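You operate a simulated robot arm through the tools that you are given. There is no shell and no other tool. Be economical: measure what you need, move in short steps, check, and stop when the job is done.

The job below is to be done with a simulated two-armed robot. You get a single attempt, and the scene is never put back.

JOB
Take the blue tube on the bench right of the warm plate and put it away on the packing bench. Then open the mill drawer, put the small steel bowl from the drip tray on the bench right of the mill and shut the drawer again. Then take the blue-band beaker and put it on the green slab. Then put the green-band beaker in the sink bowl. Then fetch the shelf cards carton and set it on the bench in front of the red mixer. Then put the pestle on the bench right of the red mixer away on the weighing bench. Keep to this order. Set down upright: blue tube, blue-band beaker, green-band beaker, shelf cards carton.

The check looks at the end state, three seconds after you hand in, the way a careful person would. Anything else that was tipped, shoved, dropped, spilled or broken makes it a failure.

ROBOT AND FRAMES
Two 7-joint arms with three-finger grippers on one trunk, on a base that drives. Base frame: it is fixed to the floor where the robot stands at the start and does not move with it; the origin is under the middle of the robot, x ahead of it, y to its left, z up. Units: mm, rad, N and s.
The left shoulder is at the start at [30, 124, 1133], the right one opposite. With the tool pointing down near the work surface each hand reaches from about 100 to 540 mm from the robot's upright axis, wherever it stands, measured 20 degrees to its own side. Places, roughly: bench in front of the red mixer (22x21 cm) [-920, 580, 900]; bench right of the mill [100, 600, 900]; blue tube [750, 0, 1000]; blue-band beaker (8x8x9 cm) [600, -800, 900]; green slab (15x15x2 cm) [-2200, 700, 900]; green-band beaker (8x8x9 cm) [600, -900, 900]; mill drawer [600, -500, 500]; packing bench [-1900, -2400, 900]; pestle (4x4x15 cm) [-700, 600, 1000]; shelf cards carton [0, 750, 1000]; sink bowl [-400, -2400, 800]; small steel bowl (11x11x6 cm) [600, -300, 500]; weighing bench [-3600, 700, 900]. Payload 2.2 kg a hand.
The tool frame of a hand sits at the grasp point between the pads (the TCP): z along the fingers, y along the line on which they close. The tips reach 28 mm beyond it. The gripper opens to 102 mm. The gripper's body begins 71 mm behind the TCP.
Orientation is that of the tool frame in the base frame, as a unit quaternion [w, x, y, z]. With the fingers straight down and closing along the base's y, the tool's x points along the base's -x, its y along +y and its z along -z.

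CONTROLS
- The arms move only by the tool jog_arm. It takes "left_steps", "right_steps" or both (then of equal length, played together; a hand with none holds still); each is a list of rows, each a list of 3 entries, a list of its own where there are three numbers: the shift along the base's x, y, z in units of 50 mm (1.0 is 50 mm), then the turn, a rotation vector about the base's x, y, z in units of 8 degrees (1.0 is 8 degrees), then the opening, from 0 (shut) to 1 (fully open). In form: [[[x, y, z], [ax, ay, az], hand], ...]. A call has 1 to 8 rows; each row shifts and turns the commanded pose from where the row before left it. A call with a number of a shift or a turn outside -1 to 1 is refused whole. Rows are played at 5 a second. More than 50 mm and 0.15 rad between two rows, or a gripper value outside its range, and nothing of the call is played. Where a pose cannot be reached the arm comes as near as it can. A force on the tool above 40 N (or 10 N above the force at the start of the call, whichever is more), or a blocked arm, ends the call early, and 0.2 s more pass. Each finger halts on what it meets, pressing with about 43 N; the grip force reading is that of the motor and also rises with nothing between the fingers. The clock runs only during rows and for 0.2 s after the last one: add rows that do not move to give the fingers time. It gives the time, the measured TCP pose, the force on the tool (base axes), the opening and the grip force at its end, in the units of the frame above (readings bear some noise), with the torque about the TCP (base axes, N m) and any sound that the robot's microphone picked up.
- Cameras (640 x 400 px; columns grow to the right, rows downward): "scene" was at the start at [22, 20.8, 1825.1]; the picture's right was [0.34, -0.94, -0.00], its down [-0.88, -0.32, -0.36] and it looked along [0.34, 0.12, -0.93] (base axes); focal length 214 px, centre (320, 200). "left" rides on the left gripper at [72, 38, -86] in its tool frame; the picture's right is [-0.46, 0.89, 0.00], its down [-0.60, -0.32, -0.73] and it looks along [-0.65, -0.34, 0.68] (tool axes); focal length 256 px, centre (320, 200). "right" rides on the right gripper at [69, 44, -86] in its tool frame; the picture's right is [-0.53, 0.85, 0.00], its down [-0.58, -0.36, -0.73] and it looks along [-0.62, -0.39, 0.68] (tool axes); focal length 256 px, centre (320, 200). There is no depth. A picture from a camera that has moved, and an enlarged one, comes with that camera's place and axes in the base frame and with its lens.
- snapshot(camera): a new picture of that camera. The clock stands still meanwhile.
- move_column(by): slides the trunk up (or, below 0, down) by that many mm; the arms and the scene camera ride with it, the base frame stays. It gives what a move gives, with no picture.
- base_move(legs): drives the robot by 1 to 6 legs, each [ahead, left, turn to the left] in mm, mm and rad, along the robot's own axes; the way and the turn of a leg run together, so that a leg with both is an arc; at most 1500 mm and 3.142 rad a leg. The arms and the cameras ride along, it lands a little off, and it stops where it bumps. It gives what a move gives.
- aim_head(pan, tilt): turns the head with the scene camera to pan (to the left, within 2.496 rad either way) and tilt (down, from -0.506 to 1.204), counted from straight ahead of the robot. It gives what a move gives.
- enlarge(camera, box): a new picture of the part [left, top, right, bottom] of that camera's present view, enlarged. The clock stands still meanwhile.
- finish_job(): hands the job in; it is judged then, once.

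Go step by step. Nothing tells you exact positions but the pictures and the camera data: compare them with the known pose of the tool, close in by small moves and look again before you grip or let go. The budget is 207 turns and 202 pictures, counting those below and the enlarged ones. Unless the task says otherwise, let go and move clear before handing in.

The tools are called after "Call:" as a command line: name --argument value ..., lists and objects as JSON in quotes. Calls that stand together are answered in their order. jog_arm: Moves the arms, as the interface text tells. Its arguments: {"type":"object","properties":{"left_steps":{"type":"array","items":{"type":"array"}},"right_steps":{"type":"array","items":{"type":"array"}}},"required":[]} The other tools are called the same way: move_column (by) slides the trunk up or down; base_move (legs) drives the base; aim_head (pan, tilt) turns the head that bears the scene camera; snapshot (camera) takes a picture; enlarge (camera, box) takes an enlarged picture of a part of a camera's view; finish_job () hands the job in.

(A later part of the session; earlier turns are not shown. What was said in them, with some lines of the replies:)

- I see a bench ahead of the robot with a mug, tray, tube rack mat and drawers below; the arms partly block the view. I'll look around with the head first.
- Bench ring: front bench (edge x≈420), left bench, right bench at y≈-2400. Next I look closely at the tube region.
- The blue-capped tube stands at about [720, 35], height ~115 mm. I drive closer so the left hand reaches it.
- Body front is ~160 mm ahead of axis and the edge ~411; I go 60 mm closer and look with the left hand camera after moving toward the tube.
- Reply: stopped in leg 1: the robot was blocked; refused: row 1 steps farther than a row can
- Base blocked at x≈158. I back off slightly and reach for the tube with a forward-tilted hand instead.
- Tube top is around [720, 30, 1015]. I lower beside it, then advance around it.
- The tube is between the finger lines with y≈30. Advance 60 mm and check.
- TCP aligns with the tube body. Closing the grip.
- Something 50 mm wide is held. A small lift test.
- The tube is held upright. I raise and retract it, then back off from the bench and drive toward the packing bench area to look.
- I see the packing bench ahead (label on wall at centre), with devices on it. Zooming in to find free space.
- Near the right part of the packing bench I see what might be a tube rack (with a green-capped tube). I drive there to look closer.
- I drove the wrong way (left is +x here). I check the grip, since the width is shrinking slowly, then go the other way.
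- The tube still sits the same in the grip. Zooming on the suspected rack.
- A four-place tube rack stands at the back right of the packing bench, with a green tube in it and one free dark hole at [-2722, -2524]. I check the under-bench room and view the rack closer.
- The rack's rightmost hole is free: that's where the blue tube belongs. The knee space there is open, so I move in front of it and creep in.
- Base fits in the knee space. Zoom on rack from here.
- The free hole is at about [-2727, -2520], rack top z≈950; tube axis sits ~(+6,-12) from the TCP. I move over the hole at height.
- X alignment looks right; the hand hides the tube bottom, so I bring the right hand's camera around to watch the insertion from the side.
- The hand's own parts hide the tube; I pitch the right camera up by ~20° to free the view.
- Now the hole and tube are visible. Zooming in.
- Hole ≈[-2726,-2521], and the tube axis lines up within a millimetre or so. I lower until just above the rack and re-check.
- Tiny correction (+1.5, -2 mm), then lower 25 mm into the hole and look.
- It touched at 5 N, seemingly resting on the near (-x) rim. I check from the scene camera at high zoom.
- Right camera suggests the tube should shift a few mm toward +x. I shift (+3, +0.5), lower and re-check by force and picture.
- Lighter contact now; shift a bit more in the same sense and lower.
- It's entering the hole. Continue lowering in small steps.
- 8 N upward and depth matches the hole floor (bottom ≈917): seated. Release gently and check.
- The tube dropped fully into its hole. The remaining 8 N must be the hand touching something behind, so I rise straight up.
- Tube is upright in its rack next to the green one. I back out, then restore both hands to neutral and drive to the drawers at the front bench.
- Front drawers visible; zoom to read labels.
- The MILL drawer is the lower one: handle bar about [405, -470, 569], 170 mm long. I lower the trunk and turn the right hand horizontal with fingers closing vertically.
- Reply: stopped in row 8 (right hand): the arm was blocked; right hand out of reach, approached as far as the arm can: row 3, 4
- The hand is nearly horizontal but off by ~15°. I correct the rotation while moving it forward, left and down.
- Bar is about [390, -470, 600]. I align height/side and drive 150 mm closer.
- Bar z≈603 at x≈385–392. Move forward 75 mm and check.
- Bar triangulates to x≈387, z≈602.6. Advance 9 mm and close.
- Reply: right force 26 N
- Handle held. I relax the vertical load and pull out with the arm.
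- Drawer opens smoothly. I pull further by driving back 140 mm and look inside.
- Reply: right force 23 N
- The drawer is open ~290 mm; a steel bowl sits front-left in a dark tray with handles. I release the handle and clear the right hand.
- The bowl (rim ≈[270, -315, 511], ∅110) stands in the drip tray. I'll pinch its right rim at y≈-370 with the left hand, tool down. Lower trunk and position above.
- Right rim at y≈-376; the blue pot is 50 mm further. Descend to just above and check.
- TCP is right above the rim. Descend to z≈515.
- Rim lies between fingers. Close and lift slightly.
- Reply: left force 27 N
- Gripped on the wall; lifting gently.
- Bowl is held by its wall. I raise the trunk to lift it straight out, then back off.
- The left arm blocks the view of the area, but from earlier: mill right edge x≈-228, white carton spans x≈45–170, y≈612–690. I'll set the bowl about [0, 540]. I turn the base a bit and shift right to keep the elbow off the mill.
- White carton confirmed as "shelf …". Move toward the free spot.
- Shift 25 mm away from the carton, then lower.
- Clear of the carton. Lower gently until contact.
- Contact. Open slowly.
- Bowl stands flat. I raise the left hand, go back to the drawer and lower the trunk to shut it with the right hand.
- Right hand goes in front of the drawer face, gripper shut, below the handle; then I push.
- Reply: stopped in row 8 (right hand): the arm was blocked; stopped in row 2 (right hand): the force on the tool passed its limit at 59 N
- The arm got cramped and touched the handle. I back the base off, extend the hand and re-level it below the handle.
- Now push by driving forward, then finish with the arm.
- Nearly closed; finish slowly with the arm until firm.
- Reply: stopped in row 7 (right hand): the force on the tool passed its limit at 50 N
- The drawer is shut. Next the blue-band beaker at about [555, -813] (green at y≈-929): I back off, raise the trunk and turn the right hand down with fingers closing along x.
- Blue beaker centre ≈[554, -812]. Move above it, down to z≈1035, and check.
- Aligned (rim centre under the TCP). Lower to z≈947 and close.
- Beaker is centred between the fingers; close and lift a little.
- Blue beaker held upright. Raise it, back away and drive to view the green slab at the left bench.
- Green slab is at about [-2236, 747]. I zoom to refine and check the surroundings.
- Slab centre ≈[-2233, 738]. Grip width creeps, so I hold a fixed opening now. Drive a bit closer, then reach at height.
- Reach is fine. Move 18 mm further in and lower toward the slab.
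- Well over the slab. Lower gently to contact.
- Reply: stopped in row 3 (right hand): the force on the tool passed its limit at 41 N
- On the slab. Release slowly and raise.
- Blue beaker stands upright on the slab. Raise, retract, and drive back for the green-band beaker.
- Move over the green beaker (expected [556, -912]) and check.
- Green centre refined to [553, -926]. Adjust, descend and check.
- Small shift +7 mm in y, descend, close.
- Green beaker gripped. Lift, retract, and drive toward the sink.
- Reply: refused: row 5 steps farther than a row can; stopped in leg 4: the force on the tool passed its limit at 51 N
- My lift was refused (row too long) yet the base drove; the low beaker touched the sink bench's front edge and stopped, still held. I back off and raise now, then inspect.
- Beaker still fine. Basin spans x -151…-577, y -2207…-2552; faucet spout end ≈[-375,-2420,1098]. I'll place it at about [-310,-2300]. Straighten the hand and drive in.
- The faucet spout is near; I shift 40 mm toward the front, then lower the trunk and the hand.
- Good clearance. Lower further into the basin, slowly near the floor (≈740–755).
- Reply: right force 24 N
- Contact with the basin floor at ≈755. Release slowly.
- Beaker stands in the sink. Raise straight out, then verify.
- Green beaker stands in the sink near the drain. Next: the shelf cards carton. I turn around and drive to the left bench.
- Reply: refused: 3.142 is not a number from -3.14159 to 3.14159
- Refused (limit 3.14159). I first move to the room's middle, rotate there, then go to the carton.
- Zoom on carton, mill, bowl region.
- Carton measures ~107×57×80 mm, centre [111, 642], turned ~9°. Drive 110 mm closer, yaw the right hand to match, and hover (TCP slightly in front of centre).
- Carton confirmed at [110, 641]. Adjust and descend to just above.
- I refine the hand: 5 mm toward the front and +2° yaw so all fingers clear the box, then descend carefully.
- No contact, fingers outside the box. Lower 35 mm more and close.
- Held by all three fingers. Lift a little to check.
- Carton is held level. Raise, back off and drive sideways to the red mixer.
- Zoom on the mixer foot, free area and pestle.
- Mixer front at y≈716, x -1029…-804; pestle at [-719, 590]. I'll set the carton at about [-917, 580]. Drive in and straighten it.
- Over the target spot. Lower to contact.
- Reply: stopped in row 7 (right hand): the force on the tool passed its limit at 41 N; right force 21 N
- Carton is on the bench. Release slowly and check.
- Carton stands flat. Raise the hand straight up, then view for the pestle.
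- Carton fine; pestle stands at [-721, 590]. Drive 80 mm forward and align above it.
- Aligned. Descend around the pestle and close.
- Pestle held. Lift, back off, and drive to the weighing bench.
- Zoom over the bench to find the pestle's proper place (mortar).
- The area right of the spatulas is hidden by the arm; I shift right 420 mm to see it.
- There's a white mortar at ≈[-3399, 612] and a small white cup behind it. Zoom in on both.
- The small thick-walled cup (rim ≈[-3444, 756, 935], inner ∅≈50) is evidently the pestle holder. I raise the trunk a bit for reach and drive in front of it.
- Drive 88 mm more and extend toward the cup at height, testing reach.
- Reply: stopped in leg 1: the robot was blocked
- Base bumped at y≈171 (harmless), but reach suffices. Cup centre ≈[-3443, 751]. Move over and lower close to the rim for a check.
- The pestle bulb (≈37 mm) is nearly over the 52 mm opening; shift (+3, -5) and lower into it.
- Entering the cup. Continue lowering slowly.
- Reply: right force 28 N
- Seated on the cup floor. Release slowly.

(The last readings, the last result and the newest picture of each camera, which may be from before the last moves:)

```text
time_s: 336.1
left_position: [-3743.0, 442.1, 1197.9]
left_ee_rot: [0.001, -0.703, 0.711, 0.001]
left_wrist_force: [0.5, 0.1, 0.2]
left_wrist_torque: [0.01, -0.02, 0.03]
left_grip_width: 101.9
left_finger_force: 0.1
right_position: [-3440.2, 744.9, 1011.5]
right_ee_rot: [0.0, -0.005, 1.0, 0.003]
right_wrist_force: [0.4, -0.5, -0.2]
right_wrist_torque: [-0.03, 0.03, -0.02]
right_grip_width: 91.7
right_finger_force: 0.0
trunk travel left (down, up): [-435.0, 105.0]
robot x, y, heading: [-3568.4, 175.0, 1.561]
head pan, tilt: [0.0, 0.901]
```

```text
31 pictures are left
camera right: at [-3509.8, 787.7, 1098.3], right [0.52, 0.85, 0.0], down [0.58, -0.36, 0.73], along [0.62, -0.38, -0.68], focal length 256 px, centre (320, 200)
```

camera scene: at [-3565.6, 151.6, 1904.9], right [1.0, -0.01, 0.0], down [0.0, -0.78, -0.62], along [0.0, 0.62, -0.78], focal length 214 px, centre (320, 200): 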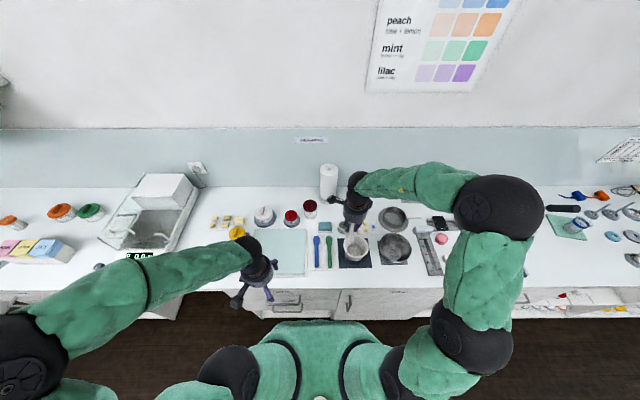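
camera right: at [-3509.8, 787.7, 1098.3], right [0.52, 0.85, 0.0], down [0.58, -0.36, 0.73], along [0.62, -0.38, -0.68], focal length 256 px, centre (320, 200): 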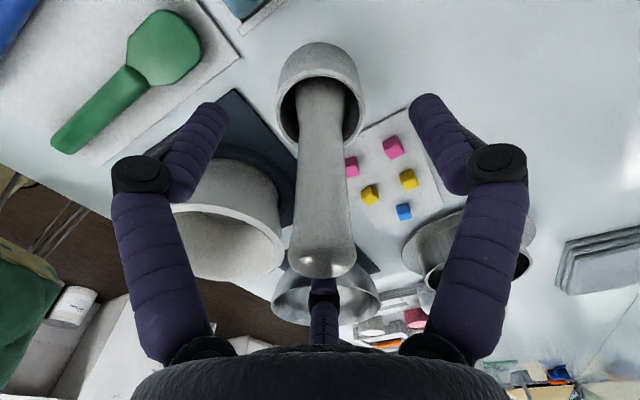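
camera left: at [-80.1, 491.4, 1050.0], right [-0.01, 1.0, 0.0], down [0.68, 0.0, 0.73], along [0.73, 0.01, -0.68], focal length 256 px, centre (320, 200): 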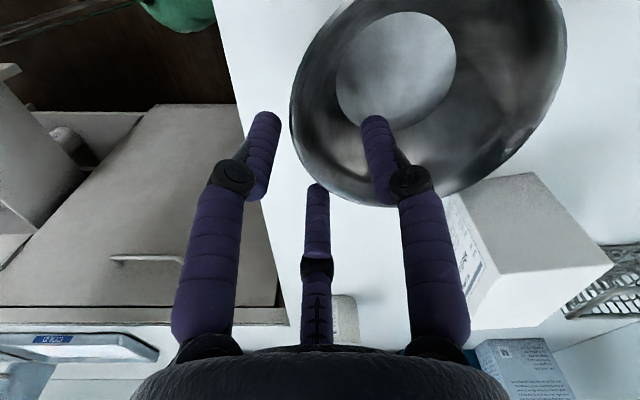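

Pestle stands in the cup. Raise straight up, retract, and check the whole area.

Call:
jog_arm --right_steps '[[[0, 0, 0.5], [0, 0, 0], 0.95], [[0, 0, 0.9], [0, 0, 0], 0.95], [[0, 0, 0.9], [0, 0, 0], 0.95], [[0, 0, 0.9], [0, 0, 0], 0.95], [[0, -0.9, 0], [0, 0, 0], 0.95], [[0, -0.9, 0], [0, 0, 0], 0.95], [[0, -0.9, 0], [0, 0, 0], 0.95]]'

Call:
base_move --legs '[[-350, 0, 0]]'

Call:
enlarge --camera "scene" --box '[240, 130, 480, 280]'

```text
time_s: 337.6
left_position: [-3742.6, 440.9, 1197.9]
left_ee_rot: [0.001, -0.705, 0.71, 0.001]
left_wrist_force: [0.5, 0.0, 0.8]
left_wrist_torque: [0.02, 0.01, -0.01]
left_grip_width: 101.8
left_finger_force: 0.2
right_position: [-3441.6, 609.2, 1172.4]
right_ee_rot: [0.0, -0.006, 1.0, 0.003]
right_wrist_force: [0.7, -1.0, 1.0]
right_wrist_torque: [0.04, 0.01, -0.01]
right_grip_width: 96.7
right_finger_force: 0.1
trunk travel left (down, up): [-435.0, 105.0]
robot x, y, heading: [-3565.9, 175.5, 1.562]
head pan, tilt: [0.0, 0.901]
```

```text
time_s: 339.9
left_position: [-3746.2, 91.1, 1197.6]
left_ee_rot: [0.0, -0.705, 0.709, 0.001]
left_wrist_force: [-0.5, 0.5, 0.4]
left_wrist_torque: [0.02, 0.03, -0.01]
left_grip_width: 102.0
left_finger_force: 0.0
right_position: [-3444.6, 258.2, 1171.6]
right_ee_rot: [0.0, -0.007, 1.0, 0.003]
right_wrist_force: [0.0, -0.8, 0.6]
right_wrist_torque: [0.05, -0.02, 0.03]
right_grip_width: 96.8
right_finger_force: 0.1
trunk travel left (down, up): [-435.0, 105.0]
robot x, y, heading: [-3569.4, -180.9, 1.564]
head pan, tilt: [0.0, 0.901]
```

```text
2.67 times, centred on (360, 205) of scene
camera zoom: at [-3570.2, -131.4, 1904.9], right [1.0, -0.01, 0.0], down [-0.01, -0.78, -0.62], along [0.0, 0.62, -0.78], focal length 572 px, centre (213, 187)
```

zoom: 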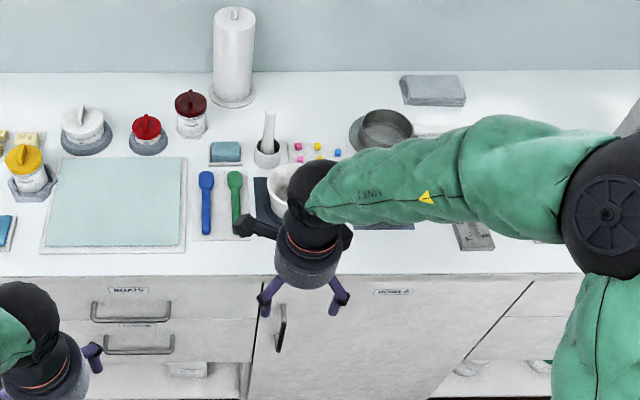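

Pestle is in its cup. For a final check I drive back to view the front bench and left bench.

Call:
base_move --legs '[[-200, 0, 0], [0, -1450, 0], [0, -1250, 0], [0, 0, -1.56]]'

Call:
aim_head --pan 0.0 --tilt 0.55

Call:
snapshot --camera "scene"

Call:
enlarge --camera "scene" --box '[240, 170, 480, 320]'

Call:
aim_head --pan 0.8 --tilt 0.6

Call:
snapshot --camera "scene"

```text
time_s: 358.1
left_position: [-593.6, -325.9, 1198.1]
left_ee_rot: [0.001, 0.029, 1.0, 0.0]
left_wrist_force: [-0.3, -0.8, 0.3]
left_wrist_torque: [0.02, 0.0, -0.04]
left_grip_width: 102.2
left_finger_force: 0.1
right_position: [-439.6, -635.8, 1171.4]
right_ee_rot: [0.002, 0.72, 0.694, 0.002]
right_wrist_force: [-1.0, -1.0, -0.1]
right_wrist_torque: [0.01, 0.0, 0.03]
right_grip_width: 96.9
right_finger_force: 0.1
trunk travel left (down, up): [-435.0, 105.0]
robot x, y, heading: [-871.2, -488.3, -0.057]
head pan, tilt: [0.0, 0.901]
```

```text
time_s: 358.9
left_position: [-593.0, -326.1, 1197.8]
left_ee_rot: [0.001, 0.029, 1.0, 0.0]
left_wrist_force: [-0.7, -0.2, 0.0]
left_wrist_torque: [0.02, -0.01, -0.01]
left_grip_width: 102.1
left_finger_force: 0.0
right_position: [-441.7, -635.0, 1172.3]
right_ee_rot: [0.002, 0.72, 0.694, 0.002]
right_wrist_force: [-0.7, 0.2, 0.3]
right_wrist_torque: [0.02, 0.0, -0.01]
right_grip_width: 96.5
right_finger_force: 0.0
trunk travel left (down, up): [-435.0, 105.0]
robot x, y, heading: [-871.5, -490.4, -0.053]
head pan, tilt: [0.0, 0.55]
```

```text
29 pictures are left
camera scene: at [-812.1, -489.9, 1934.1], right [-0.06, -1.0, 0.0], down [-0.52, 0.03, -0.85], along [0.85, -0.05, -0.52], focal length 214 px, centre (320, 200)
```

scene: 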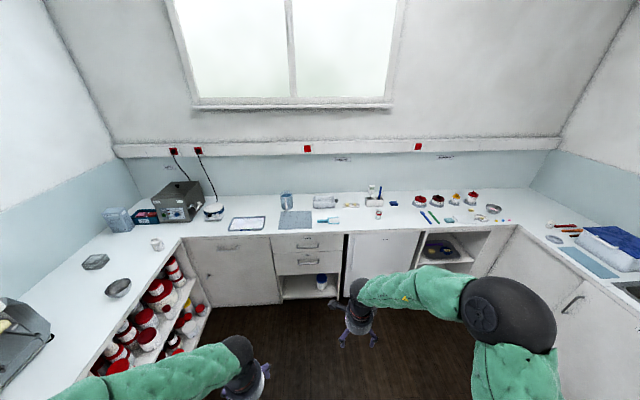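

```text
2.67 times, centred on (360, 245) of scene
camera zoom: at [-812.1, -489.9, 1934.1], right [-0.06, -1.0, 0.0], down [-0.52, 0.03, -0.85], along [0.85, -0.05, -0.52], focal length 572 px, centre (213, 80)
```

zoom: 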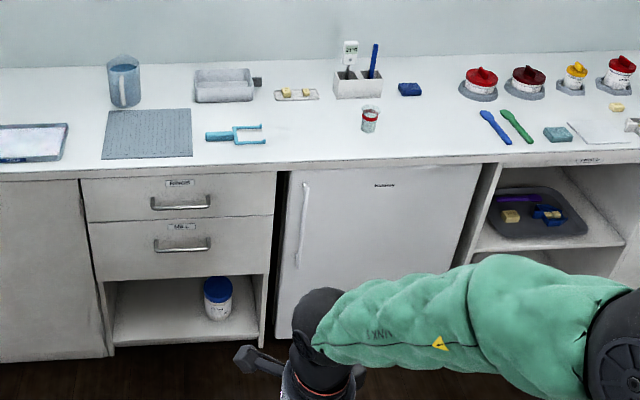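

```text
time_s: 360.0
left_position: [-593.9, -327.5, 1197.2]
left_ee_rot: [0.001, 0.03, 1.0, 0.0]
left_wrist_force: [0.5, -0.4, -0.6]
left_wrist_torque: [-0.01, 0.04, 0.01]
left_grip_width: 102.2
left_finger_force: 0.0
right_position: [-440.0, -635.7, 1172.1]
right_ee_rot: [0.001, 0.72, 0.694, 0.002]
right_wrist_force: [-0.3, 0.7, 0.4]
right_wrist_torque: [0.03, 0.02, 0.0]
right_grip_width: 97.1
right_finger_force: 0.0
trunk travel left (down, up): [-435.0, 105.0]
robot x, y, heading: [-868.3, -492.2, -0.06]
head pan, tilt: [0.799, 0.6]
```

```text
27 pictures are left
camera scene: at [-836.4, -425.2, 1929.7], right [0.67, -0.74, 0.0], down [-0.42, -0.38, -0.83], along [0.61, 0.56, -0.56], focal length 214 px, centre (320, 200)
```

scene: 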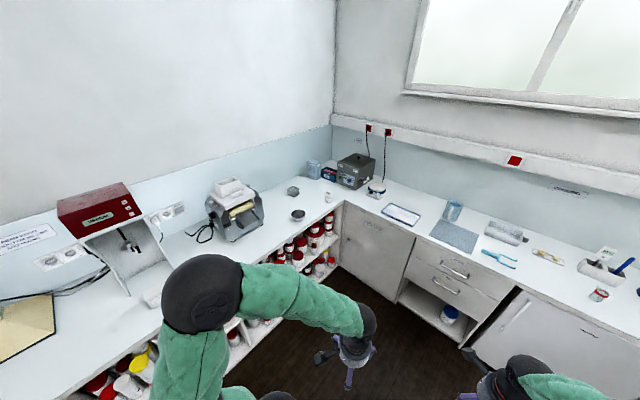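

Everything looks in place: drawer shut, bowl right of the mill, the rest undisturbed, and both hands are clear. I hand in.

Call:
finish_job

```text
The job is handed in.
```

All six steps are done in order and the job is handed in; I don't have the check's verdict.

- **Blue tube:** upright in the one free hole of the tube rack on the packing bench.
- **Small steel bowl:** standing on the bench right of the mill. The mill drawer is shut again.
- **Blue-band beaker:** upright on the green slab.
- **Green-band beaker:** upright in the sink bowl. One lift was refused while the base still drove. The held beaker slid off the bench and bumped the sink bench edge, but it stayed in the grip and looked unharmed.
- **Shelf cards carton:** upright on the bench in front of the red mixer.
- **Pestle:** standing in the small white cup beside the mortar on the weighing bench. The job didn't name a spot there, so the cup was my choice.

The base also bumped the front bench and the weighing bench lightly while closing in. In a last look round, the front bench was undisturbed, with the red-band beaker still upright.
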